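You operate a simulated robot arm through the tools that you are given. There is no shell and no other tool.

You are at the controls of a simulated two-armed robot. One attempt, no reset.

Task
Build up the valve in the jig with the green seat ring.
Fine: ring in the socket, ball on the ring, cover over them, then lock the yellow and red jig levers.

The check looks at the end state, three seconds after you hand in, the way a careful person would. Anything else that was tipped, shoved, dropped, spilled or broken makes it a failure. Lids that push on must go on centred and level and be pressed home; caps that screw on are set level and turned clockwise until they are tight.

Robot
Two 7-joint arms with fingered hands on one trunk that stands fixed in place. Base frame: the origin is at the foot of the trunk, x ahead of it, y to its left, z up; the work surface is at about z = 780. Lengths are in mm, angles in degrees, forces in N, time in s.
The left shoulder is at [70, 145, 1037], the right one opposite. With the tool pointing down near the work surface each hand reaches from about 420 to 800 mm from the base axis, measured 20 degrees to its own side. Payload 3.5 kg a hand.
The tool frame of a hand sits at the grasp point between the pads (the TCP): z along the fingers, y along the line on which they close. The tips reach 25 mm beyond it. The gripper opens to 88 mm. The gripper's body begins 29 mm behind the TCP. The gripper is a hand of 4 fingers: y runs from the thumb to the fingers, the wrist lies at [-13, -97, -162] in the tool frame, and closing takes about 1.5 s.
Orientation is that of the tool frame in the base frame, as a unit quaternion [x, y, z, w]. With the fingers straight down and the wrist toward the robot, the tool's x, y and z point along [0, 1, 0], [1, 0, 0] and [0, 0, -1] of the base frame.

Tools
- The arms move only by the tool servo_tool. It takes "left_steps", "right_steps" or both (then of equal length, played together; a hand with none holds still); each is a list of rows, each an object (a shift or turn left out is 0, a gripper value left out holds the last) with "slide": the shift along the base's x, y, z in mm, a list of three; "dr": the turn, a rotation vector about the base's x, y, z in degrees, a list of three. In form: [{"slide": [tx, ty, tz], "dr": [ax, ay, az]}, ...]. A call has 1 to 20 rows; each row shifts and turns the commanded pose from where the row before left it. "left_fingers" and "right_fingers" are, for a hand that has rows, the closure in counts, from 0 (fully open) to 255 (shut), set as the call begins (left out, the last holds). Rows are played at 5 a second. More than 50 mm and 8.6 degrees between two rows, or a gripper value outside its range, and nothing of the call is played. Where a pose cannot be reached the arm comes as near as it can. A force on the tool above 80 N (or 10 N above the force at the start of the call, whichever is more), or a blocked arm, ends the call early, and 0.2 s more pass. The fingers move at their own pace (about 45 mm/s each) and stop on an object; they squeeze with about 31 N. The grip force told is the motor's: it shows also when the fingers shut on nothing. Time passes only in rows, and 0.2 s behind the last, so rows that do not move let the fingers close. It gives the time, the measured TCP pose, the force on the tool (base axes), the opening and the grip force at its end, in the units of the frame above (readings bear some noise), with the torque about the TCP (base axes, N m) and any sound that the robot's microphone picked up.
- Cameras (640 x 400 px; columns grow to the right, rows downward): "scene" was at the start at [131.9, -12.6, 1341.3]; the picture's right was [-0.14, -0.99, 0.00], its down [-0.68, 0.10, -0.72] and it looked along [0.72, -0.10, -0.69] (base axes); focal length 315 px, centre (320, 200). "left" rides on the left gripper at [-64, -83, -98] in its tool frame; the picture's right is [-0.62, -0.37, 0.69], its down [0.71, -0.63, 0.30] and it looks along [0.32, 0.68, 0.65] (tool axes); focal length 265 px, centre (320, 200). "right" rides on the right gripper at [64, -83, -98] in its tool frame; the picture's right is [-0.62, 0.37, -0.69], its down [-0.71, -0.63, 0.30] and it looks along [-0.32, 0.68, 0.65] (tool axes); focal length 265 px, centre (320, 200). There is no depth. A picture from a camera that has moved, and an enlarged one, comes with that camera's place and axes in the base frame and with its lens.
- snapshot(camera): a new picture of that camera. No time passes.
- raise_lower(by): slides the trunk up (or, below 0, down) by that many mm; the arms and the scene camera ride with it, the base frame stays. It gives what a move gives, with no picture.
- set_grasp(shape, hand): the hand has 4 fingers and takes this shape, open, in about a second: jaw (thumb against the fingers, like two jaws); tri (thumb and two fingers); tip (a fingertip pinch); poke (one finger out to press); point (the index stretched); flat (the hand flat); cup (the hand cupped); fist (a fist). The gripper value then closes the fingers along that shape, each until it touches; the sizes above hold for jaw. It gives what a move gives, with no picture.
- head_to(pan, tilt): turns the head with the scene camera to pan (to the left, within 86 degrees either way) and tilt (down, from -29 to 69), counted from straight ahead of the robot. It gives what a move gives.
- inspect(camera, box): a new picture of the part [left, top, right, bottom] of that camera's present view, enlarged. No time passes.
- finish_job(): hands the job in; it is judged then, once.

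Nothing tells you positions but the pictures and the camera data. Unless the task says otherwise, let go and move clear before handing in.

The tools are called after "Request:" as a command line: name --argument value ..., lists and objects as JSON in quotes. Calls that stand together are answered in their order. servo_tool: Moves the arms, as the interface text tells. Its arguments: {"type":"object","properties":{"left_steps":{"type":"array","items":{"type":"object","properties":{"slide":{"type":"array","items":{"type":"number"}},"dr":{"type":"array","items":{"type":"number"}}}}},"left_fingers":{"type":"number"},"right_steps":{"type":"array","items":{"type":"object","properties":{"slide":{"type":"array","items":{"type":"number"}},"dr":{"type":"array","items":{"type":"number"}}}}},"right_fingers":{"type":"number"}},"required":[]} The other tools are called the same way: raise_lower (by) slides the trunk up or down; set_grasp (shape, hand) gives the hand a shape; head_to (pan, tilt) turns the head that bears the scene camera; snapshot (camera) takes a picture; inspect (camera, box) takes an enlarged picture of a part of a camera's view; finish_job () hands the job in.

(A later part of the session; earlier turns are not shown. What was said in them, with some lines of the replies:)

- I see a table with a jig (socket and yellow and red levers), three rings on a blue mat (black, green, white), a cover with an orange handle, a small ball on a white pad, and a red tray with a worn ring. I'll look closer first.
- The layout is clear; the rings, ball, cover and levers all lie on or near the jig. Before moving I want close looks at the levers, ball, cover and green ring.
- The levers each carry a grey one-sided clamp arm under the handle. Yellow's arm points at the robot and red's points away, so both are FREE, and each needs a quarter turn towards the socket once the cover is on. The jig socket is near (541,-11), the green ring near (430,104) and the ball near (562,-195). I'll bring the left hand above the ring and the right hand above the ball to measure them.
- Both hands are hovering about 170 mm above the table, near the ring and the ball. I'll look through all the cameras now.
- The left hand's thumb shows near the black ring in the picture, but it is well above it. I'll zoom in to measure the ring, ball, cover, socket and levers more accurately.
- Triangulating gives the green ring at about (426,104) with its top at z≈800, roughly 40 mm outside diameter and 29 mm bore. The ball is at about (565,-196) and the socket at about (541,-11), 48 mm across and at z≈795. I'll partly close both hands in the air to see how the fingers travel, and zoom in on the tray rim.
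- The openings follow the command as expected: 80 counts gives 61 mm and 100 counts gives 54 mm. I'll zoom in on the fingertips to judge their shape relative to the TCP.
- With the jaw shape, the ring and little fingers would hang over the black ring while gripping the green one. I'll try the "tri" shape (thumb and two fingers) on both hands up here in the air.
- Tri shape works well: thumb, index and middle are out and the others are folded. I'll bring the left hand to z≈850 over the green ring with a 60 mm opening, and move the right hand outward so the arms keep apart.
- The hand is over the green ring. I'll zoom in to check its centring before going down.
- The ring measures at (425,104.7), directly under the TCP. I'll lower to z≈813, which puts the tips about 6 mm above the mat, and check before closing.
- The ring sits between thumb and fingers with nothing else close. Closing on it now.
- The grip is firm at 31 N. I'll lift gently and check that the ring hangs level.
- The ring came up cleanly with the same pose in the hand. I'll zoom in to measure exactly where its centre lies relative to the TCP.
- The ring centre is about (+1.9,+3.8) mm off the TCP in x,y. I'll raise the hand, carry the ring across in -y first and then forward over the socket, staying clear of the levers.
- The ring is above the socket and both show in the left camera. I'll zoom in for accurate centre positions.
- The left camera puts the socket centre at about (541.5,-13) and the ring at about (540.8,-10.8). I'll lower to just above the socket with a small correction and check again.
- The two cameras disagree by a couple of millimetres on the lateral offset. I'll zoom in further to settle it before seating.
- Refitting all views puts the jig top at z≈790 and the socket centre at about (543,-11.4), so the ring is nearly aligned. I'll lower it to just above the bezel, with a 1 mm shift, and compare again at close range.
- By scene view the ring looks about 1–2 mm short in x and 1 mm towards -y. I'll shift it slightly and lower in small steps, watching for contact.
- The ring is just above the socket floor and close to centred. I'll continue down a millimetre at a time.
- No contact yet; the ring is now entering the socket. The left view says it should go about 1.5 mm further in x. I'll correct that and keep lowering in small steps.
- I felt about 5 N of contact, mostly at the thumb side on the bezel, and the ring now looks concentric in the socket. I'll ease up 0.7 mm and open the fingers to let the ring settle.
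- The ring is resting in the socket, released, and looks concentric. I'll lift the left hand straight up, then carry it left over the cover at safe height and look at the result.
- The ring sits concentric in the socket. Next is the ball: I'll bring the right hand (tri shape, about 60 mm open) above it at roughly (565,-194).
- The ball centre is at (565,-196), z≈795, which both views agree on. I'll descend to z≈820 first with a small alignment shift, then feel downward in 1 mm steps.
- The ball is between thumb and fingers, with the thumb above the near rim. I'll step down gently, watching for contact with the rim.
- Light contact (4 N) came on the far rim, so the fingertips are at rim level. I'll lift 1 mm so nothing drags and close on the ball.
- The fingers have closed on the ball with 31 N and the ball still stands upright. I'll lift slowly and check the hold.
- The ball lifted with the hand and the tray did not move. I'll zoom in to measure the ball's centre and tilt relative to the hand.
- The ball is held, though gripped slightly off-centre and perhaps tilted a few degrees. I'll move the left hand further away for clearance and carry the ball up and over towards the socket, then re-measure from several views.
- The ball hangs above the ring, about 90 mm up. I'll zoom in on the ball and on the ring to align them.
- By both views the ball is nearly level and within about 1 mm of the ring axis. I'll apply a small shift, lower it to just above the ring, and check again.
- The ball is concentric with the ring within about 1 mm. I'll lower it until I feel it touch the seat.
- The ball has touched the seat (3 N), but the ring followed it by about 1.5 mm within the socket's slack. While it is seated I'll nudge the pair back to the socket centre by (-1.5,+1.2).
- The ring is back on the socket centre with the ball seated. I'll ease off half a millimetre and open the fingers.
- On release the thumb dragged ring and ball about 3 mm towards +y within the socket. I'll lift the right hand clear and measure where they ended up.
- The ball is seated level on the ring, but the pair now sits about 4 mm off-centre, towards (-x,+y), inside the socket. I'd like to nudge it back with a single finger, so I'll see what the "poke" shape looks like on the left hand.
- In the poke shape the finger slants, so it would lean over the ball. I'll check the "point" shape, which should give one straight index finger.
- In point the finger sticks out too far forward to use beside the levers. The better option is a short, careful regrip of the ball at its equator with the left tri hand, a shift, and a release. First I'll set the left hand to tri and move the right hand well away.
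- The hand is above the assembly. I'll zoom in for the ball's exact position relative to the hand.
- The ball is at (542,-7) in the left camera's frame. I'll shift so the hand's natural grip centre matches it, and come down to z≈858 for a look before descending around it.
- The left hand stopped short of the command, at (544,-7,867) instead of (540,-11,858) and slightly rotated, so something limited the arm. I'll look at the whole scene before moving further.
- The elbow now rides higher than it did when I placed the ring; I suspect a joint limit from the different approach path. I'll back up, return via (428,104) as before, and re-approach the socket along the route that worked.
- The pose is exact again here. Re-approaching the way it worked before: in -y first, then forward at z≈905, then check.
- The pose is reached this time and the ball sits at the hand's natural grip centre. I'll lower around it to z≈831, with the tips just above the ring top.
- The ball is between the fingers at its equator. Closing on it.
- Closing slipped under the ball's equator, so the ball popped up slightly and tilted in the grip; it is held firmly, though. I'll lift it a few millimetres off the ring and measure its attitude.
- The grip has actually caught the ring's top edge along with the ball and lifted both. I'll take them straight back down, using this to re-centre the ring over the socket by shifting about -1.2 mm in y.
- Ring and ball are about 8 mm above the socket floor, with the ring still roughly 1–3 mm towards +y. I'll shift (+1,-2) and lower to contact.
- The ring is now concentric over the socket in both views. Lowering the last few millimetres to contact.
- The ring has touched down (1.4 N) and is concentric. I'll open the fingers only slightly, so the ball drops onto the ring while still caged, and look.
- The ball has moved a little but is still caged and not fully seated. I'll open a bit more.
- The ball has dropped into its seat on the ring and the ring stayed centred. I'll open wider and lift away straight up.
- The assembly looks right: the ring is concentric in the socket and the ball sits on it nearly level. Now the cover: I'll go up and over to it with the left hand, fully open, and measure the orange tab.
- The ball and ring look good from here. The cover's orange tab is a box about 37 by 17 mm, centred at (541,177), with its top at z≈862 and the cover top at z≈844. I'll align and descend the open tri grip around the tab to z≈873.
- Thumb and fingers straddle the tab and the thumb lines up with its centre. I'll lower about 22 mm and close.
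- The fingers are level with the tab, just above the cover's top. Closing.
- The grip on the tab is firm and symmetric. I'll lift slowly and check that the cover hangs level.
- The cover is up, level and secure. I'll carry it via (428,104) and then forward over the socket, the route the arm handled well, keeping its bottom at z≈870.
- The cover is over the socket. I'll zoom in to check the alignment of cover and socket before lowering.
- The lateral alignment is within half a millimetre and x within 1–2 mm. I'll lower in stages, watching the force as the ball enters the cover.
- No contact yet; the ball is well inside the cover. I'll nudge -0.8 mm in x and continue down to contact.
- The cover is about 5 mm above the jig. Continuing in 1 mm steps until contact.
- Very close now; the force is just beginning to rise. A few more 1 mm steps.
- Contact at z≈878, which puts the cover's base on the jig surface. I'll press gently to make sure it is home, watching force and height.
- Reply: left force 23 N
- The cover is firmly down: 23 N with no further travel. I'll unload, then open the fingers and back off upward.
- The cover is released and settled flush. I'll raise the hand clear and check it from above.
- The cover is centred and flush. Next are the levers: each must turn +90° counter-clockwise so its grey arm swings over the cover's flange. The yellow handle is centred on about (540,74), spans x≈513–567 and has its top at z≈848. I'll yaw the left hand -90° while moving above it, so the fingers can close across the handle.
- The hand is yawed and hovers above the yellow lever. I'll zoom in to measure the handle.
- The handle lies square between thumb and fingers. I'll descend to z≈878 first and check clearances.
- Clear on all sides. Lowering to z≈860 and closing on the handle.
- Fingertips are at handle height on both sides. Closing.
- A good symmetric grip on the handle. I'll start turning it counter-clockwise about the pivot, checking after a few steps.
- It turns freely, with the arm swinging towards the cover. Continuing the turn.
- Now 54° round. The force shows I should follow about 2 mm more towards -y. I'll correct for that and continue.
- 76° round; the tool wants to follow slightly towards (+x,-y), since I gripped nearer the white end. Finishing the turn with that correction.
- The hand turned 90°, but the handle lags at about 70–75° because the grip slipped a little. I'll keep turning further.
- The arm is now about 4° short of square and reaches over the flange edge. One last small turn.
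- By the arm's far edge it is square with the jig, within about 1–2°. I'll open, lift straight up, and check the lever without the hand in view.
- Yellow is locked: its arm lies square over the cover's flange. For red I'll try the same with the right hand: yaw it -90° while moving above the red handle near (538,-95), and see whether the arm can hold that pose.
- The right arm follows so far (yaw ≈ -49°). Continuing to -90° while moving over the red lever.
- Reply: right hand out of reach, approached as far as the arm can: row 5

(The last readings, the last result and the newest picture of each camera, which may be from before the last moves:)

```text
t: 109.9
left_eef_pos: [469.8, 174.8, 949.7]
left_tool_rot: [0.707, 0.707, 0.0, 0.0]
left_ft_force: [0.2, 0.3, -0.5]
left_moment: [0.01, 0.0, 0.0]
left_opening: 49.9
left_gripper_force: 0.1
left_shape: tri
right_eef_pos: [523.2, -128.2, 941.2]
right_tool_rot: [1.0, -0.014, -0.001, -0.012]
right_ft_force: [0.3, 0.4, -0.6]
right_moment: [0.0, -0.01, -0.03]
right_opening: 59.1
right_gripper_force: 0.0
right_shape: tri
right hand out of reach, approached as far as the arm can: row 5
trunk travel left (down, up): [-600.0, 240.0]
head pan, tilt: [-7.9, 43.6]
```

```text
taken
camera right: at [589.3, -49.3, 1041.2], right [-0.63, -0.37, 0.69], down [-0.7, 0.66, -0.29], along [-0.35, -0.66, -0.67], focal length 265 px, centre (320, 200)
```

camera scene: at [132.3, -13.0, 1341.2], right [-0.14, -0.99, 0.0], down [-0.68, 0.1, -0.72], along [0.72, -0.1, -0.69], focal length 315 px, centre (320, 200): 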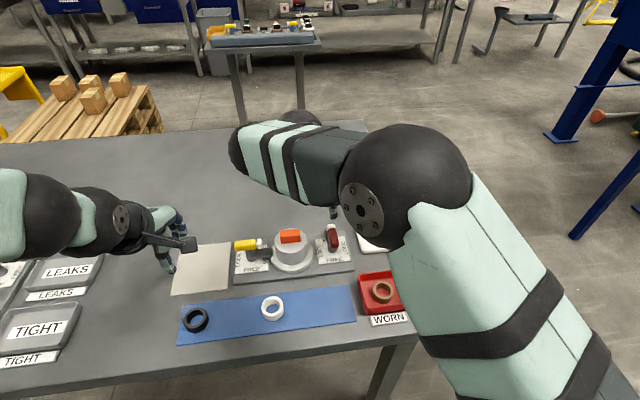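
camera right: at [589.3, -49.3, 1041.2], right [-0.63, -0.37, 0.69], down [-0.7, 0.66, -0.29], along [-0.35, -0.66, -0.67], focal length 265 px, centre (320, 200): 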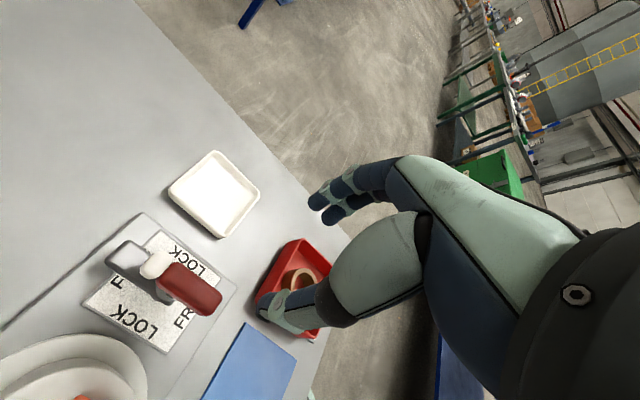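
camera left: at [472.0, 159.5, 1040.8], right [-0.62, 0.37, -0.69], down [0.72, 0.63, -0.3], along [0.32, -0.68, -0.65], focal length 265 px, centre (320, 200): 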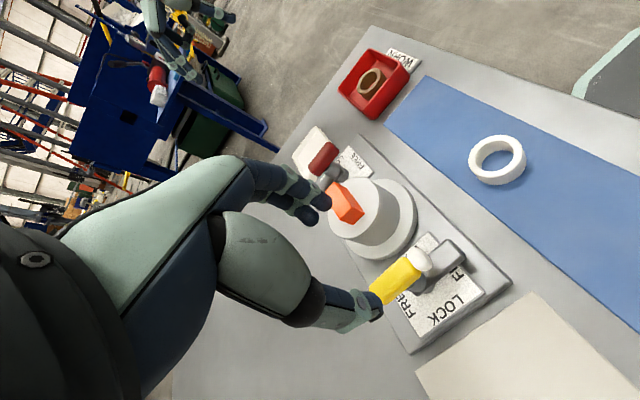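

The right arm cannot hold yaw -90° here. There is a better option: with the hand at yaw 0, clamp the red handle lengthwise (54 mm fits the opening) and turn to yaw +90°, which is natural for the right wrist. First I'll unwind back to yaw 0.

Request:
servo_tool --right_steps '[{"slide": [-0.2, -20, 3], "dr": [0, 0, 8.18]}, {"slide": [-0.2, -20, 3], "dr": [0, 0, 8.18]}, {"slide": [-0.2, -20, 3], "dr": [0, 0, 8.18]}, {"slide": [-0.2, -20, 3], "dr": [0, 0, 8.18]}, {"slide": [-0.2, -20, 3], "dr": [0, 0, 8.18]}, {"slide": [0, -20, 0], "dr": [0, 0, 8.18]}, {"slide": [0, -20, 0], "dr": [0, 0, 8.18]}, {"slide": [0, -20, 0], "dr": [0, 0, 8.18]}, {"slide": [0, -20, 0], "dr": [0, 0, 8.18]}, {"slide": [0, -15, 0], "dr": [0, 0, 8.18]}, {"slide": [0, -15, 0], "dr": [0, 0, 8.2]}, {}]'

Request:
snapshot --camera "scene"

```text
t: 112.5
left_eef_pos: [468.8, 175.9, 950.0]
left_tool_rot: [0.707, 0.707, 0.0, 0.0]
left_ft_force: [0.1, -0.1, -0.3]
left_moment: [0.04, -0.01, 0.03]
left_opening: 49.8
left_gripper_force: 0.0
left_shape: tri
right_eef_pos: [518.6, -326.5, 957.7]
right_tool_rot: [0.706, 0.708, 0.0, 0.0]
right_ft_force: [0.5, -0.4, 0.1]
right_moment: [0.01, 0.03, -0.02]
right_opening: 59.1
right_gripper_force: 0.0
right_shape: tri
trunk travel left (down, up): [-600.0, 240.0]
head pan, tilt: [-7.9, 43.6]
```

```text
taken
camera scene: at [132.0, -11.9, 1341.2], right [-0.14, -0.99, 0.0], down [-0.68, 0.09, -0.72], along [0.72, -0.1, -0.69], focal length 315 px, centre (320, 200)
```

scene: 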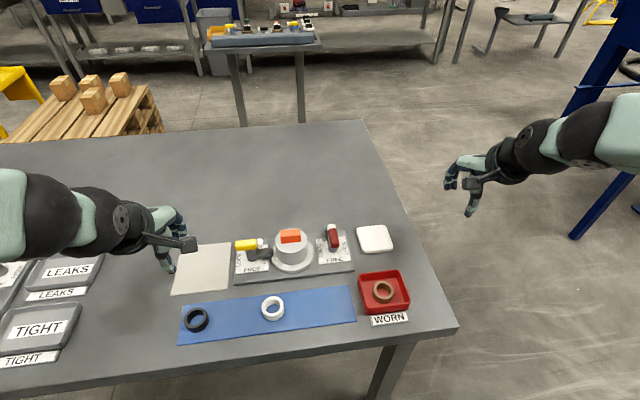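

The right hand is back at yaw 0. I'll move it above the red lever with the fingers fully open.

Request:
servo_tool --right_steps '[{"slide": [1.7, 15, 0]}, {"slide": [1.7, 22, -1]}, {"slide": [1.7, 25, -1]}, {"slide": [1.7, 25, -1]}, {"slide": [1.7, 25, -1]}, {"slide": [1.7, 25, -1]}, {"slide": [1.7, 25, -1]}, {"slide": [1.7, 25, -1]}, {"slide": [1.7, 25, -1]}, {"slide": [2, 21.5, 0]}, {}]' --right_fingers 0

Request:
snapshot --camera "right"

Request:
inspect --camera "scene" --box '[295, 205, 375, 280]'

```text
t: 114.9
left_eef_pos: [469.1, 175.6, 949.7]
left_tool_rot: [0.707, 0.707, 0.001, 0.0]
left_ft_force: [0.3, -0.4, 0.1]
left_moment: [-0.03, 0.02, 0.01]
left_opening: 49.5
left_gripper_force: 0.0
left_shape: tri
right_eef_pos: [536.0, -93.2, 948.4]
right_tool_rot: [0.707, 0.707, 0.0, 0.0]
right_ft_force: [-0.4, -0.5, -0.5]
right_moment: [0.02, -0.02, -0.02]
right_opening: 87.5
right_gripper_force: 0.1
right_shape: tri
trunk travel left (down, up): [-600.0, 240.0]
head pan, tilt: [-7.9, 43.6]
```

```text
taken
camera right: at [453.2, -29.4, 1046.9], right [0.37, -0.62, 0.69], down [-0.63, -0.71, -0.3], along [0.68, -0.32, -0.65], focal length 265 px, centre (320, 200)
```

right: 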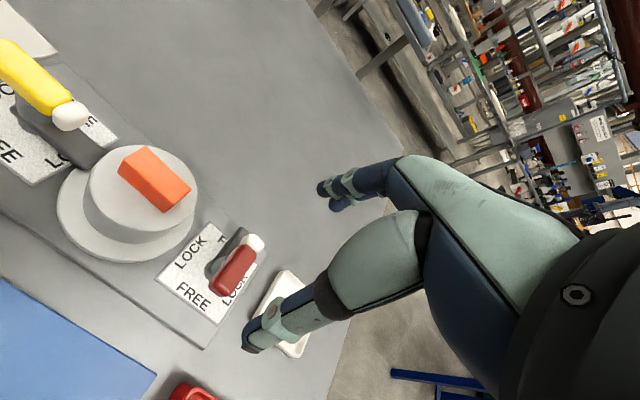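

```text
5.33 times, centred on (335, 242) of scene
camera zoom: at [131.8, -13.1, 1341.3], right [-0.14, -0.99, 0.0], down [-0.68, 0.1, -0.72], along [0.72, -0.1, -0.69], focal length 1682 px, centre (240, -27)
```

zoom: 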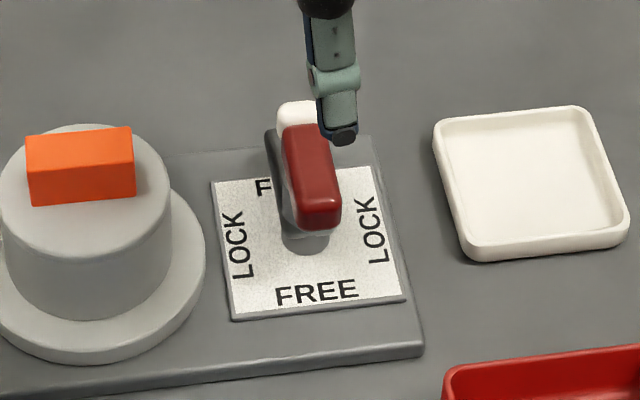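

I'll measure the red handle's ends precisely from the right camera.

Request:
inspect --camera "right" --box '[150, 210, 290, 350]'

Request:
inspect --camera "scene" --box '[315, 215, 355, 265]'

```text
2.86 times, centred on (220, 280) of right
camera zoom: at [453.2, -29.4, 1046.9], right [0.37, -0.62, 0.69], down [-0.63, -0.71, -0.3], along [0.68, -0.32, -0.65], focal length 758 px, centre (606, -29)
```

zoom: 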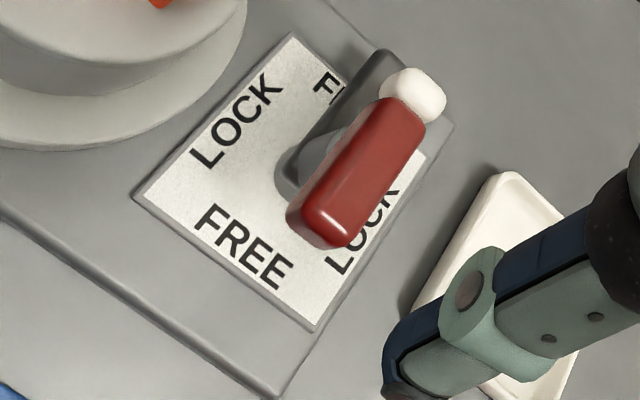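

```text
8.00 times, centred on (335, 240) of scene
camera zoom: at [131.8, -13.1, 1341.3], right [-0.14, -0.99, 0.0], down [-0.68, 0.1, -0.72], along [0.72, -0.1, -0.69], focal length 2524 px, centre (200, -120)
```

zoom: 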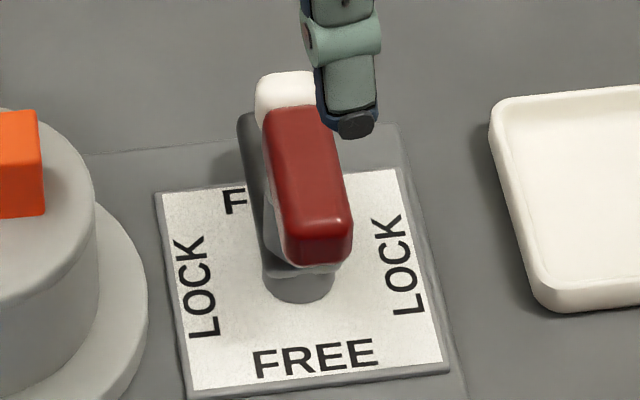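

The red pivot is at about (542.5,-96), with the handle spanning x≈516–569. I'll align the hand on it and descend with the fingers open lengthwise around the handle.

Request:
servo_tool --right_steps '[{"slide": [2.5, -0.4, -15]}, {"slide": [2.5, -0.4, -18]}, {"slide": [0, 0, -18]}, {"slide": [0, 0, -13]}, {}]'

Request:
inspect --camera "right" --box '[200, 160, 400, 360]'

Request:
inspect --camera "scene" --box '[295, 195, 385, 280]'

```text
t: 116.1
left_eef_pos: [470.1, 175.3, 949.0]
left_tool_rot: [0.707, 0.707, 0.0, -0.001]
left_ft_force: [0.1, 0.5, -0.4]
left_moment: [0.01, -0.01, 0.01]
left_opening: 49.6
left_gripper_force: 0.0
left_shape: tri
right_eef_pos: [539.7, -93.9, 884.2]
right_tool_rot: [0.707, 0.707, 0.001, 0.0]
right_ft_force: [0.6, 0.1, 0.3]
right_moment: [-0.01, -0.01, -0.01]
right_opening: 87.7
right_gripper_force: 0.0
right_shape: tri
trunk travel left (down, up): [-600.0, 240.0]
head pan, tilt: [-7.9, 43.6]
```

```text
2.00 times, centred on (300, 260) of right
camera zoom: at [457.4, -30.2, 983.4], right [0.37, -0.62, 0.69], down [-0.63, -0.71, -0.3], along [0.68, -0.32, -0.65], focal length 531 px, centre (360, 80)
```

zoom: 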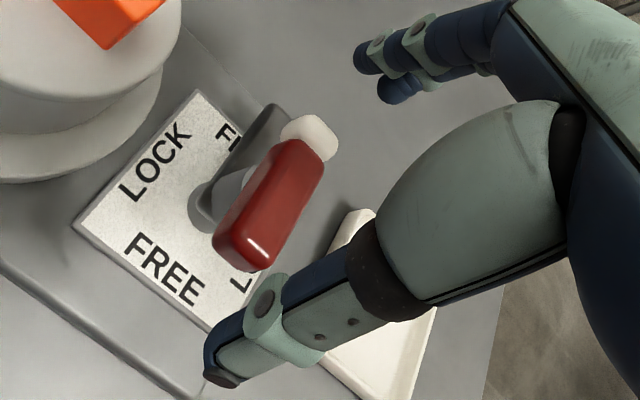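

```text
4.71 times, centred on (340, 238) of scene
camera zoom: at [131.7, -12.5, 1341.3], right [-0.14, -0.99, 0.0], down [-0.68, 0.1, -0.72], along [0.72, -0.1, -0.69], focal length 1484 px, centre (226, 24)
```

zoom: 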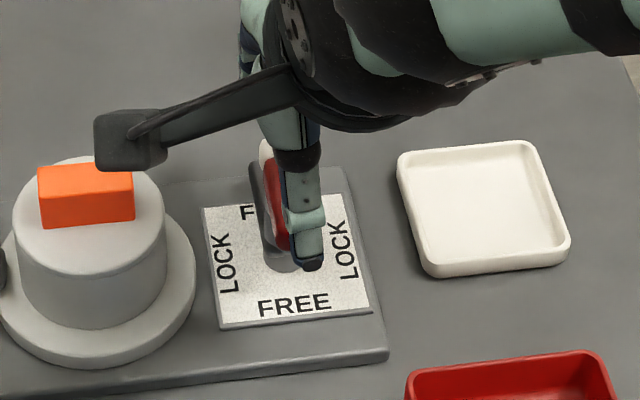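

Thumb and fingers straddle the handle's ends, with the thumb in line with the pivot. Lowering to handle height.

Request:
servo_tool --right_steps '[{"slide": [0.5, 0, -8]}, {"slide": [0, 0, -8]}, {"slide": [0, 0, -7]}, {}]'

Request:
inspect --camera "right" --box '[200, 160, 400, 360]'

Request:
inspect --camera "scene" --box '[295, 195, 385, 280]'

```text
t: 117.1
left_eef_pos: [468.8, 176.5, 950.9]
left_tool_rot: [0.707, 0.707, -0.001, 0.001]
left_ft_force: [-0.2, -0.3, -0.1]
left_moment: [-0.02, -0.01, 0.03]
left_opening: 49.7
left_gripper_force: 0.0
left_shape: tri
right_eef_pos: [541.3, -94.0, 862.1]
right_tool_rot: [0.707, 0.707, 0.001, 0.0]
right_ft_force: [0.2, -0.2, 0.5]
right_moment: [0.01, 0.02, 0.01]
right_opening: 87.5
right_gripper_force: 0.1
right_shape: tri
trunk travel left (down, up): [-600.0, 240.0]
head pan, tilt: [-7.9, 43.6]
```

```text
2.00 times, centred on (300, 260) of right
camera zoom: at [458.3, -30.3, 959.5], right [0.37, -0.62, 0.69], down [-0.63, -0.71, -0.3], along [0.68, -0.32, -0.65], focal length 531 px, centre (360, 80)
```

zoom: 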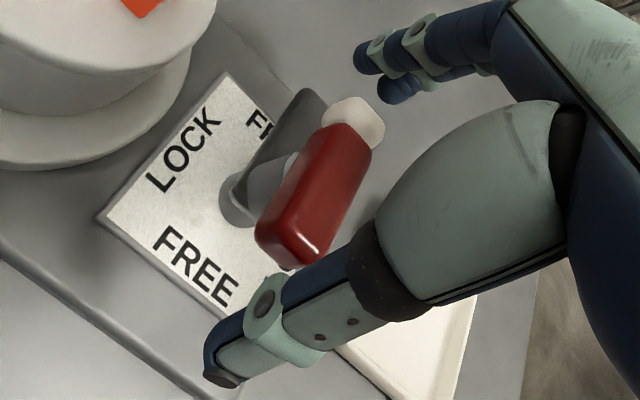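

```text
4.71 times, centred on (340, 238) of scene
camera zoom: at [131.8, -12.5, 1341.3], right [-0.14, -0.99, 0.0], down [-0.68, 0.1, -0.72], along [0.72, -0.1, -0.69], focal length 1484 px, centre (226, 24)
```

zoom: 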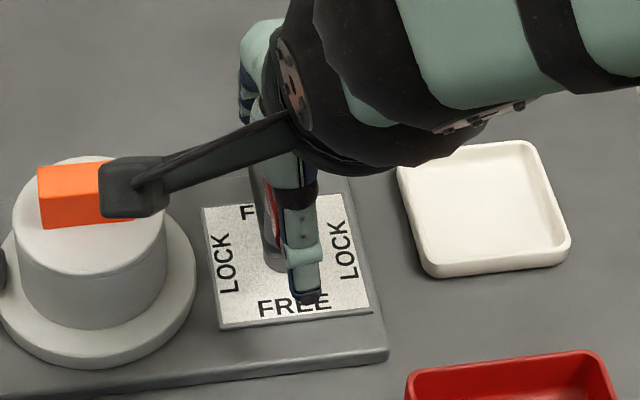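

Ready to clamp the handle end to end. Closing.

Request:
servo_tool --right_steps '[{}, {}, {}, {}, {}]' --right_fingers 255

Request:
inspect --camera "right" --box '[200, 160, 400, 360]'

Request:
inspect --camera "scene" --box '[295, 195, 385, 280]'

```text
t: 118.3
left_eef_pos: [469.2, 176.3, 949.5]
left_tool_rot: [0.707, 0.707, 0.0, 0.0]
left_ft_force: [-0.2, 0.8, 0.2]
left_moment: [0.01, -0.03, 0.0]
left_opening: 49.6
left_gripper_force: 0.1
left_shape: tri
right_eef_pos: [542.3, -94.2, 859.5]
right_tool_rot: [0.707, 0.707, 0.0, 0.0]
right_ft_force: [-0.5, 0.8, -1.0]
right_moment: [-0.03, 0.0, 0.0]
right_opening: 49.9
right_gripper_force: 30.8
right_shape: tri
trunk travel left (down, up): [-600.0, 240.0]
head pan, tilt: [-7.9, 43.6]
```

```text
2.00 times, centred on (300, 260) of right
camera zoom: at [458.5, -30.4, 959.5], right [0.37, -0.62, 0.69], down [-0.63, -0.71, -0.3], along [0.68, -0.32, -0.65], focal length 531 px, centre (360, 80)
```

zoom: 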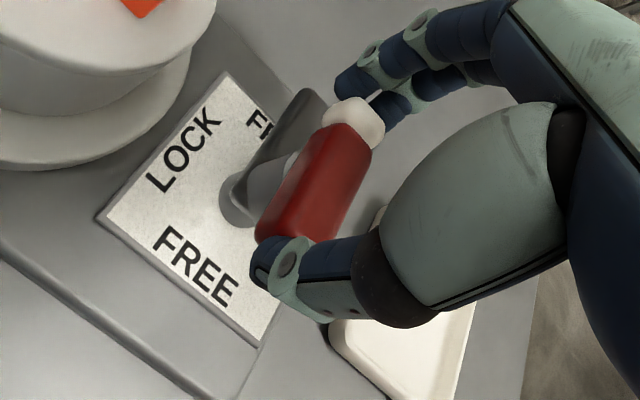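

```text
4.71 times, centred on (340, 238) of scene
camera zoom: at [132.2, -12.6, 1341.2], right [-0.14, -0.99, 0.0], down [-0.68, 0.1, -0.72], along [0.72, -0.1, -0.69], focal length 1484 px, centre (226, 24)
```

zoom: 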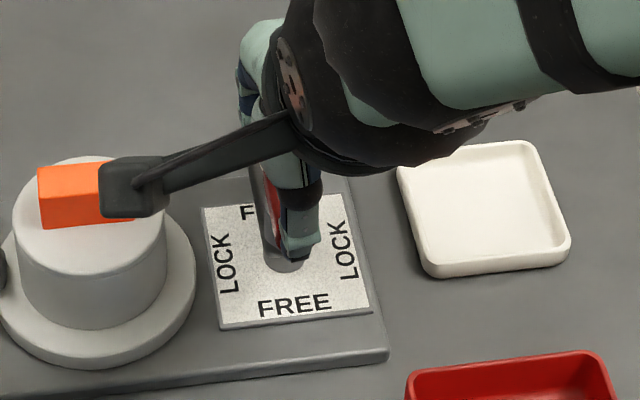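

The handle is clamped firmly end to end. I'll begin turning counter-clockwise, checking partway.

Request:
servo_tool --right_steps '[{"slide": [-0.1, -0.1, 0], "dr": [0, 0, 6]}, {"slide": [-0.1, -0.2, 0], "dr": [0, 0, 8]}, {"slide": [-0.1, -0.2, 0], "dr": [0, 0, 8]}, {"slide": [-0.1, -0.2, 0], "dr": [0, 0, 8]}, {}]'

Request:
inspect --camera "scene" --box '[275, 195, 385, 290]'

```text
t: 119.5
left_eef_pos: [468.8, 174.3, 949.4]
left_tool_rot: [0.707, 0.708, 0.0, 0.001]
left_ft_force: [0.1, 0.0, 0.5]
left_moment: [0.03, 0.02, 0.02]
left_opening: 49.9
left_gripper_force: 0.1
left_shape: tri
right_eef_pos: [539.6, -96.1, 861.6]
right_tool_rot: [0.499, 0.866, -0.001, 0.0]
right_ft_force: [-8.3, -4.9, -4.6]
right_moment: [-0.15, 0.15, -0.05]
right_opening: 42.4
right_gripper_force: 30.8
right_shape: tri
trunk travel left (down, up): [-600.0, 240.0]
head pan, tilt: [-7.9, 43.6]
```

```text
4.21 times, centred on (330, 242) of scene
camera zoom: at [130.6, -13.5, 1341.3], right [-0.14, -0.99, 0.0], down [-0.68, 0.1, -0.72], along [0.72, -0.1, -0.69], focal length 1328 px, centre (278, 21)
```

zoom: 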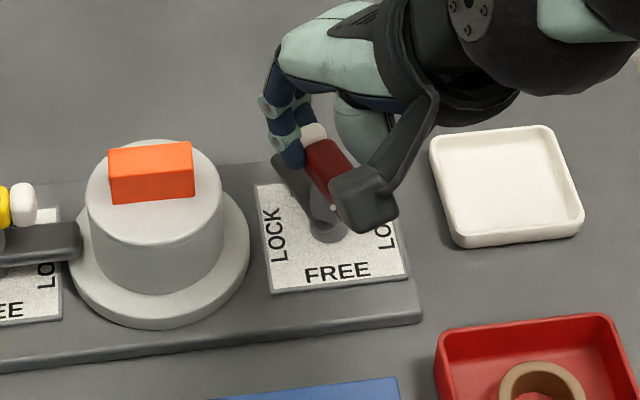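

Turning well: the red arm is about 35° round. I'll follow the side force a little and continue.

Request:
servo_tool --right_steps '[{"slide": [-0.8, -0.6, -0.3], "dr": [0, 0, 8]}, {"slide": [-0.6, -0.5, -0.3], "dr": [0, 0, 8]}, {"slide": [-0.3, -0.3, 0], "dr": [0, 0, 8]}, {}]'

Request:
inspect --camera "scene" --box '[275, 195, 385, 290]'

Request:
inspect --camera "right" --box '[200, 160, 400, 360]'

```text
t: 120.5
left_eef_pos: [468.7, 174.0, 949.6]
left_tool_rot: [0.707, 0.707, 0.0, -0.001]
left_ft_force: [1.2, 0.2, -0.2]
left_moment: [0.0, 0.01, 0.03]
left_opening: 49.4
left_gripper_force: 0.1
left_shape: tri
right_eef_pos: [540.2, -98.9, 860.2]
right_tool_rot: [0.309, 0.951, 0.001, 0.0]
right_ft_force: [-2.6, -9.6, -1.1]
right_moment: [-0.2, 0.06, -0.1]
right_opening: 42.2
right_gripper_force: 30.9
right_shape: tri
trunk travel left (down, up): [-600.0, 240.0]
head pan, tilt: [-7.9, 43.6]
```

```text
4.21 times, centred on (330, 242) of scene
camera zoom: at [131.6, -14.4, 1341.3], right [-0.14, -0.99, 0.0], down [-0.68, 0.1, -0.72], along [0.72, -0.1, -0.69], focal length 1328 px, centre (278, 21)
```

zoom: 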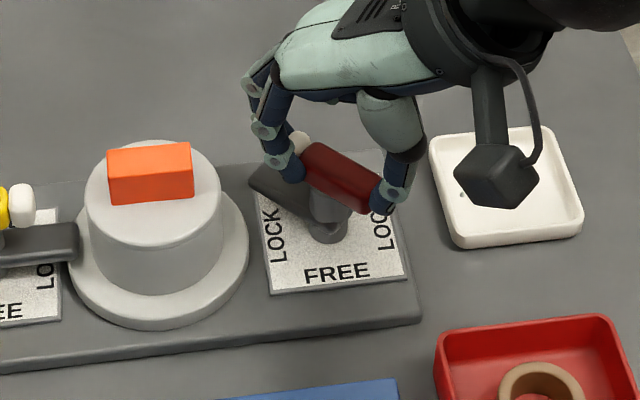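

```text
2.00 times, centred on (300, 260) of right
camera zoom: at [438.8, -128.6, 959.3], right [0.72, -0.07, 0.69], down [0.21, -0.93, -0.3], along [0.67, 0.36, -0.65], focal length 531 px, centre (360, 80)
```

zoom: 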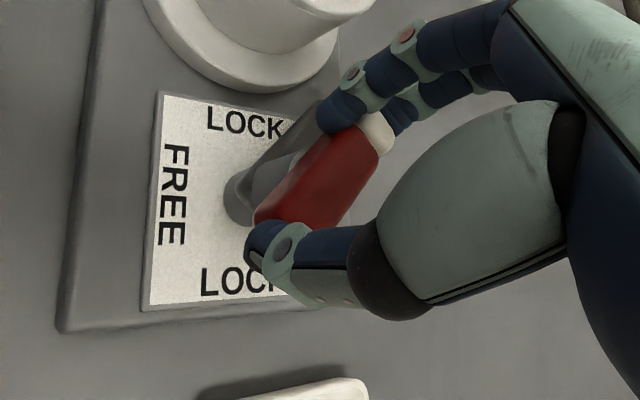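

About 50° round. Continuing towards 90°, letting the hand follow slightly in -y.

Request:
servo_tool --right_steps '[{"slide": [0, -1, 0], "dr": [0, 0, 8]}, {"slide": [0.2, -0.6, 0], "dr": [0, 0, 8]}, {"slide": [0.2, -0.4, 0], "dr": [0, 0, 8]}, {}]'

Request:
inspect --camera "scene" --box '[275, 195, 385, 290]'

Request:
inspect --camera "right" --box '[200, 160, 400, 360]'

```text
t: 121.5
left_eef_pos: [470.2, 173.5, 950.5]
left_tool_rot: [0.707, 0.707, 0.002, -0.001]
left_ft_force: [-0.2, 0.0, -0.4]
left_moment: [0.01, 0.03, 0.0]
left_opening: 49.8
left_gripper_force: 0.1
left_shape: tri
right_eef_pos: [541.5, -100.8, 860.1]
right_tool_rot: [0.104, 0.995, 0.0, 0.001]
right_ft_force: [2.1, -11.5, 0.1]
right_moment: [-0.23, -0.05, -0.09]
right_opening: 41.9
right_gripper_force: 31.2
right_shape: tri
trunk travel left (down, up): [-600.0, 240.0]
head pan, tilt: [-7.9, 43.6]
```

```text
4.21 times, centred on (330, 242) of scene
camera zoom: at [132.3, -14.9, 1341.2], right [-0.14, -0.99, 0.0], down [-0.68, 0.1, -0.72], along [0.72, -0.1, -0.69], focal length 1328 px, centre (278, 21)
```

zoom: 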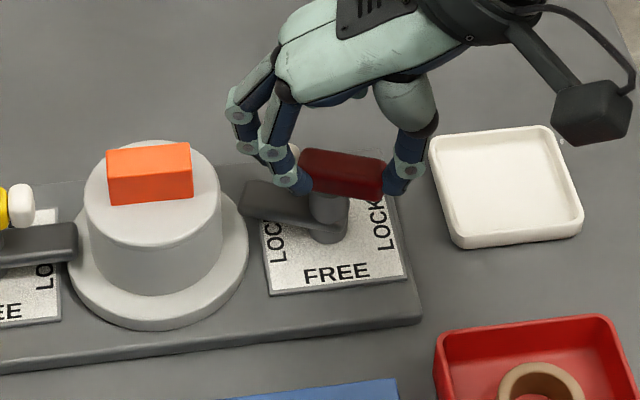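

```text
2.00 times, centred on (300, 260) of right
camera zoom: at [460.7, -168.9, 959.2], right [0.68, 0.23, 0.69], down [0.57, -0.76, -0.3], along [0.46, 0.6, -0.65], focal length 531 px, centre (360, 80)
```

zoom: 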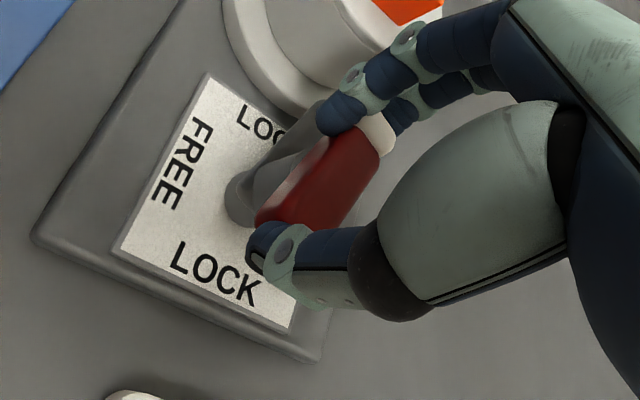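

The arm is at about 60°, with the hand at 78°. Continuing; the fingers still clear the cover.

Request:
servo_tool --right_steps '[{"slide": [0.3, -1, 0], "dr": [0, 0, 8]}, {"slide": [0.3, -0.6, 0], "dr": [0, 0, 8]}, {"slide": [0.3, -0.3, 0], "dr": [0, 0, 6]}, {}]'

Request:
inspect --camera "scene" --box '[275, 195, 385, 290]'

Request:
inspect --camera "right" --box '[200, 120, 400, 320]'

```text
t: 122.5
left_eef_pos: [470.1, 174.0, 950.1]
left_tool_rot: [0.707, 0.707, 0.0, -0.002]
left_ft_force: [0.4, 0.2, -0.4]
left_moment: [-0.03, -0.03, 0.0]
left_opening: 49.5
left_gripper_force: 0.2
left_shape: tri
right_eef_pos: [542.4, -102.5, 860.1]
right_tool_rot: [-0.087, 0.996, 0.001, 0.001]
right_ft_force: [6.8, -10.4, 2.5]
right_moment: [-0.17, -0.15, -0.2]
right_opening: 41.8
right_gripper_force: 31.1
right_shape: tri
trunk travel left (down, up): [-600.0, 240.0]
head pan, tilt: [-7.9, 43.6]
```

```text
4.21 times, centred on (330, 242) of scene
camera zoom: at [133.4, -14.7, 1341.1], right [-0.14, -0.99, 0.0], down [-0.68, 0.1, -0.72], along [0.72, -0.1, -0.69], focal length 1328 px, centre (278, 21)
```

zoom: 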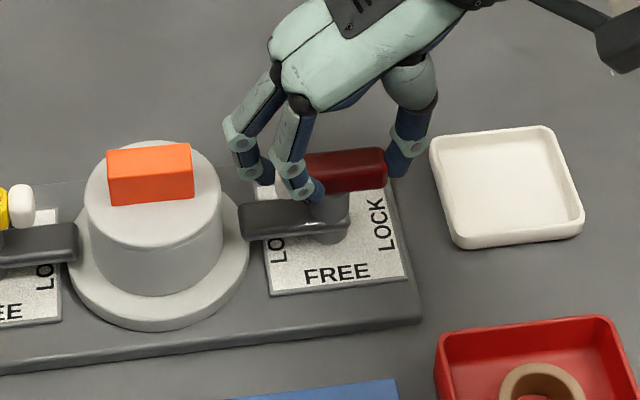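

```text
2.00 times, centred on (300, 220) of right
camera zoom: at [493.6, -195.5, 959.0], right [0.55, 0.47, 0.69], down [0.81, -0.5, -0.3], along [0.2, 0.73, -0.65], focal length 531 px, centre (360, 160)
```

zoom: 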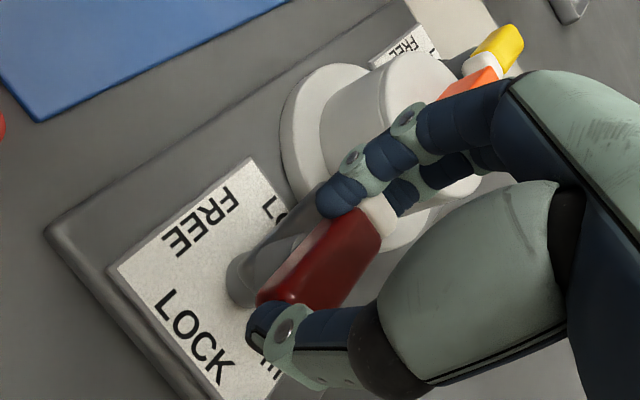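

The red arm now appears square over the flange. I'll zoom in to verify the angle before releasing.

Request:
inspect --camera "scene" --box '[310, 220, 365, 270]'

```text
8.00 times, centred on (338, 245) of scene
camera zoom: at [133.4, -14.7, 1341.1], right [-0.14, -0.99, 0.0], down [-0.68, 0.1, -0.72], along [0.72, -0.1, -0.69], focal length 2524 px, centre (180, -160)
```

zoom: 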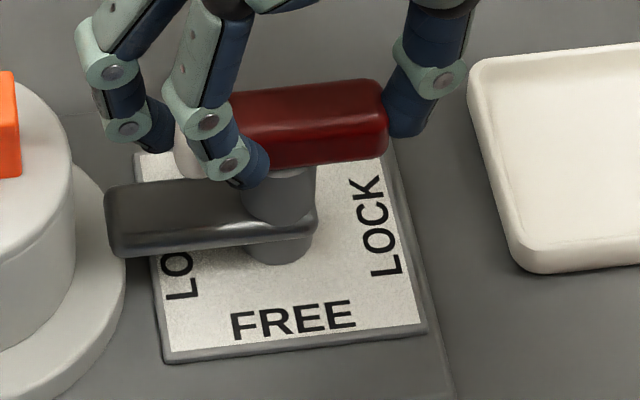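

The handle's edge matches the jig's direction within about 1°. I'll open only slightly, because the cover is close to the fingers, and then lift straight up.

Request:
servo_tool --right_steps '[{}, {}, {}]' --right_fingers 114

Request:
inspect --camera "scene" --box '[300, 210, 365, 270]'

```text
t: 123.3
left_eef_pos: [469.3, 175.9, 949.3]
left_tool_rot: [0.707, 0.707, 0.0, 0.001]
left_ft_force: [0.0, -0.4, -0.8]
left_moment: [0.01, 0.01, -0.04]
left_opening: 49.1
left_gripper_force: 0.0
left_shape: tri
right_eef_pos: [539.7, -98.9, 860.3]
right_tool_rot: [-0.088, 0.996, 0.001, -0.001]
right_ft_force: [-0.2, 0.6, -0.3]
right_moment: [-0.01, 0.0, 0.02]
right_opening: 44.5
right_gripper_force: 0.1
right_shape: tri
trunk travel left (down, up): [-600.0, 240.0]
head pan, tilt: [-7.9, 43.6]
```

```text
6.67 times, centred on (332, 240) of scene
camera zoom: at [132.1, -12.6, 1341.2], right [-0.14, -0.99, 0.0], down [-0.68, 0.1, -0.72], along [0.72, -0.1, -0.69], focal length 2103 px, centre (237, -67)
```

zoom: 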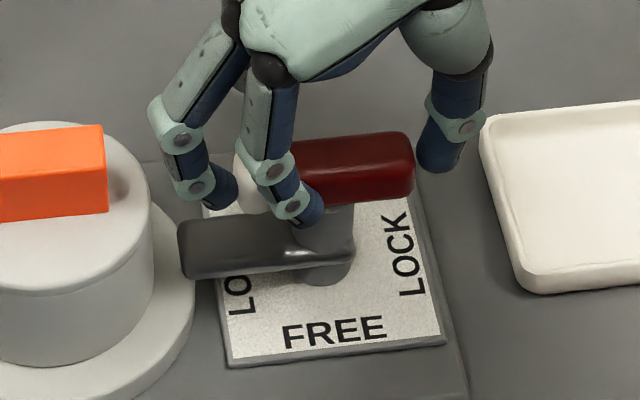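

Released, with forces at zero and the lever staying put. Lifting straight up.

Request:
servo_tool --right_steps '[{"slide": [0, 0, 3]}, {"slide": [0, 0, 6]}, {"slide": [0, 0, 10]}, {"slide": [0, 0, 20]}, {"slide": [0, 0, 30]}, {"slide": [0, -10, 30]}, {"slide": [0, -30, 10]}, {"slide": [0, -40, 0]}, {"slide": [0, -40, 0]}, {"slide": [0, -40, 0]}, {}]'

Request:
inspect --camera "scene" --box '[225, 215, 365, 290]'

Request:
inspect --camera "scene" --box '[305, 220, 365, 270]'

Request:
snapshot --camera "scene"

```text
t: 125.7
left_eef_pos: [469.5, 175.4, 950.2]
left_tool_rot: [0.707, 0.707, 0.0, -0.001]
left_ft_force: [0.4, -0.3, 0.1]
left_moment: [-0.02, -0.01, -0.02]
left_opening: 49.9
left_gripper_force: 0.1
left_shape: tri
right_eef_pos: [541.1, -259.7, 969.7]
right_tool_rot: [-0.087, 0.996, -0.001, -0.001]
right_ft_force: [-0.7, 0.1, 0.4]
right_moment: [-0.01, 0.01, 0.03]
right_opening: 10.1
right_gripper_force: 31.3
right_shape: tri
trunk travel left (down, up): [-600.0, 240.0]
head pan, tilt: [-7.9, 43.6]
```

```text
4.57 times, centred on (295, 252) of scene
camera zoom: at [132.0, -11.5, 1341.3], right [-0.14, -0.99, 0.0], down [-0.68, 0.09, -0.72], along [0.72, -0.1, -0.69], focal length 1442 px, centre (434, -40)
```

zoom: 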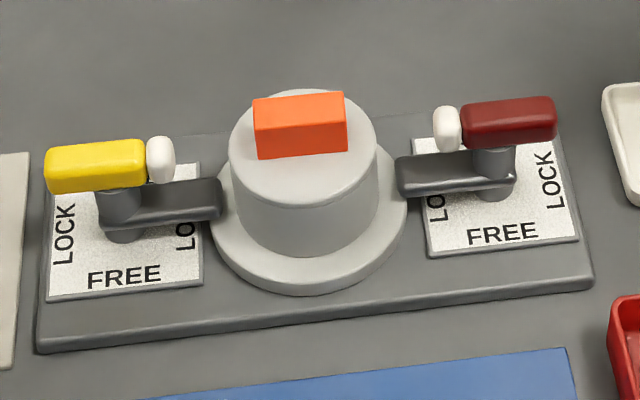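

```text
8.00 times, centred on (335, 245) of scene
camera zoom: at [132.0, -11.5, 1341.3], right [-0.14, -0.99, 0.0], down [-0.68, 0.09, -0.72], along [0.72, -0.1, -0.69], focal length 2524 px, centre (200, -160)
```

zoom: 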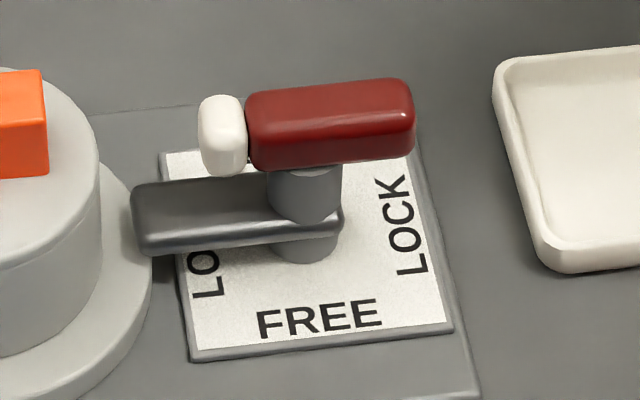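

```text
taken
camera scene: at [132.0, -11.5, 1341.3], right [-0.14, -0.99, 0.0], down [-0.68, 0.09, -0.72], along [0.72, -0.1, -0.69], focal length 315 px, centre (320, 200)
```

scene: 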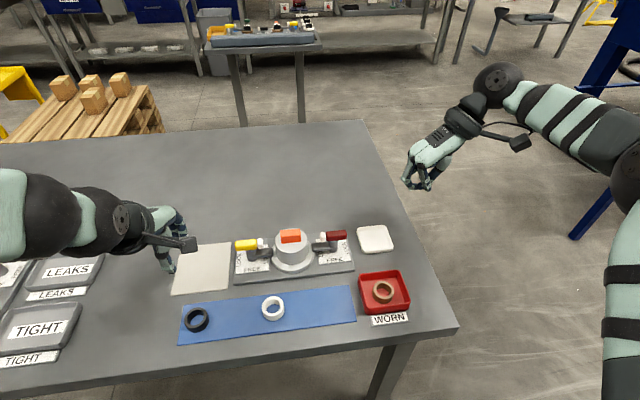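

Both levers are at LOCK with their arms over the flange, and nothing else has moved. The right hand's opening reading looks odd, so I'll open it fully and look at it, then take a close look at the cover.

Request:
servo_tool --right_steps '[{}, {}, {}, {}]' --right_fingers 0

Request:
snapshot --camera "right"

Request:
snapshot --camera "left"

Request:
inspect --camera "scene" --box '[265, 220, 325, 280]'

Request:
inspect --camera "scene" --box '[170, 270, 420, 350]'

```text
t: 126.7
left_eef_pos: [468.8, 175.9, 950.5]
left_tool_rot: [0.707, 0.707, 0.001, -0.001]
left_ft_force: [-0.6, -1.0, 0.1]
left_moment: [0.0, -0.02, -0.01]
left_opening: 49.5
left_gripper_force: 0.1
left_shape: tri
right_eef_pos: [540.7, -260.1, 968.4]
right_tool_rot: [-0.087, 0.996, 0.001, 0.0]
right_ft_force: [-0.8, -0.2, 0.1]
right_moment: [0.01, 0.01, 0.0]
right_opening: 87.6
right_gripper_force: 0.0
right_shape: tri
trunk travel left (down, up): [-600.0, 240.0]
head pan, tilt: [-7.9, 43.6]
```

```text
taken
camera right: at [492.3, -353.5, 1068.2], right [0.55, 0.47, 0.69], down [0.81, -0.5, -0.3], along [0.2, 0.73, -0.65], focal length 265 px, centre (320, 200)
```

right: 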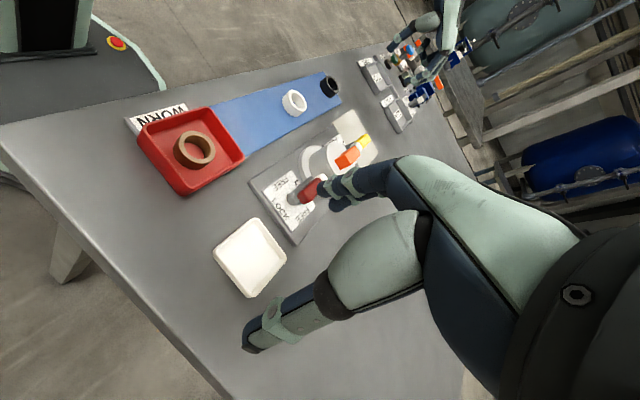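

```text
taken
camera left: at [386.7, 111.0, 1047.2], right [-0.37, -0.62, -0.69], down [-0.63, 0.71, -0.3], along [0.68, 0.32, -0.65], focal length 265 px, centre (320, 200)
```

left: 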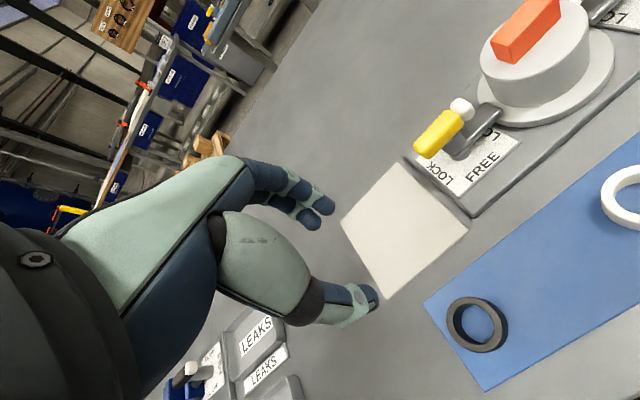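

```text
6.67 times, centred on (295, 250) of scene
camera zoom: at [132.0, -12.5, 1341.2], right [-0.14, -0.99, 0.0], down [-0.68, 0.1, -0.72], along [0.72, -0.1, -0.69], focal length 2103 px, centre (487, -133)
```

zoom: 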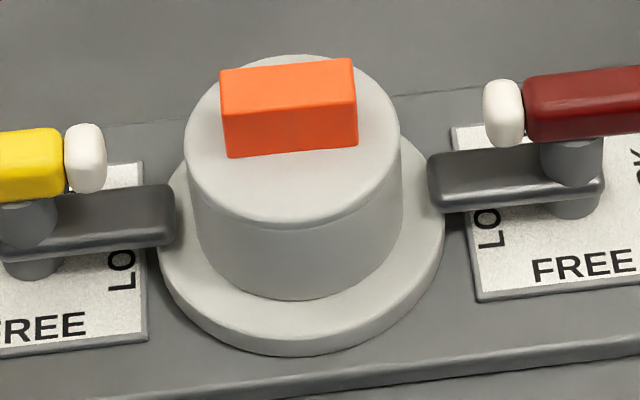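

```text
2.56 times, centred on (295, 310) of scene
camera zoom: at [132.0, -12.5, 1341.2], right [-0.14, -0.99, 0.0], down [-0.68, 0.1, -0.72], along [0.72, -0.1, -0.69], focal length 808 px, centre (384, -82)
```

zoom: 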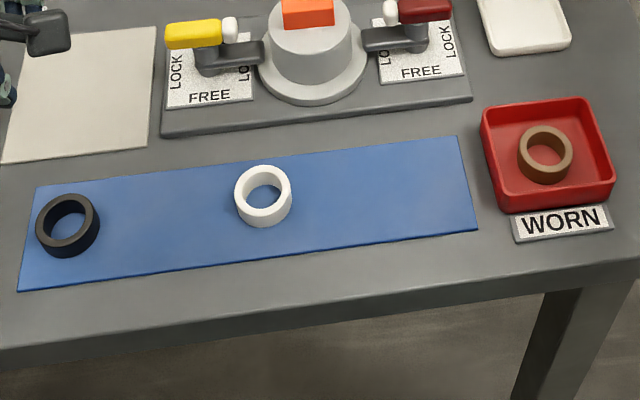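

Nothing is held in the right hand and everything else is in place. One last side look at the cover from the right camera, to confirm it sits flat on the jig under both arms.

Request:
inspect --camera "right" --box '[250, 100, 400, 250]'

Request:
inspect --camera "left" --box '[400, 0, 640, 220]'

```text
2.67 times, centred on (325, 175) of right
camera zoom: at [492.3, -353.5, 1068.2], right [0.55, 0.47, 0.69], down [0.81, -0.5, -0.3], along [0.2, 0.73, -0.65], focal length 708 px, centre (307, 267)
```

zoom: 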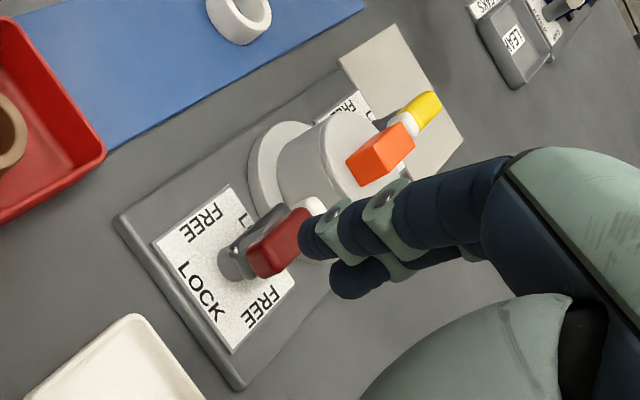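

```text
1.82 times, centred on (520, 110) of left
camera zoom: at [386.7, 111.0, 1047.2], right [-0.37, -0.62, -0.69], down [-0.63, 0.71, -0.3], along [0.68, 0.32, -0.65], focal length 483 px, centre (-44, 364)
```

zoom: 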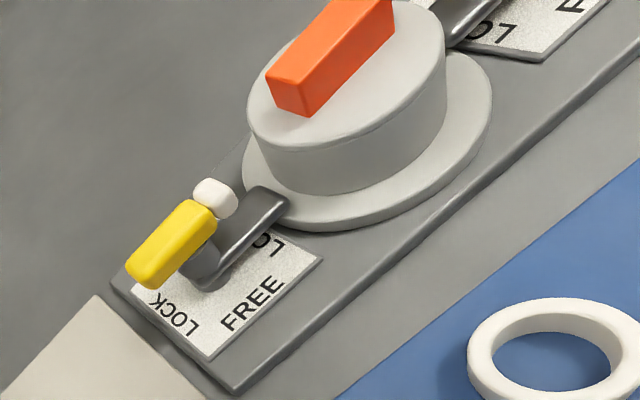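

The cover sits flat and centred, both grey arms lie over its flange at LOCK, and both hands are empty and clear. Handing in.

Request:
finish_job

```text
The job is handed in.
```

The valve is built up in the jig with the green seat ring, and the job is handed in. I don't have the check's verdict.

- **Ring:** it sits centred in the socket to within about 1–2 mm.
- **Ball:** it sits on the ring, with its bore tilted about 5° from vertical. My first release dragged the ring and ball about 4 mm off-centre. I regripped them; that lifted both out of the socket, and I set them down again centred.
- **Cover:** it is on, centred and flush. I pressed it down with about 23 N until it stopped moving.
- **Levers:** both the yellow and the red lever are turned to LOCK, with their grey arms over the cover's flange, square to within about 1–2°.

In the last pictures the black and white rings, the ball tray, the red WORN tray and the mats look where they started. Both hands are open, empty and well clear of the table.
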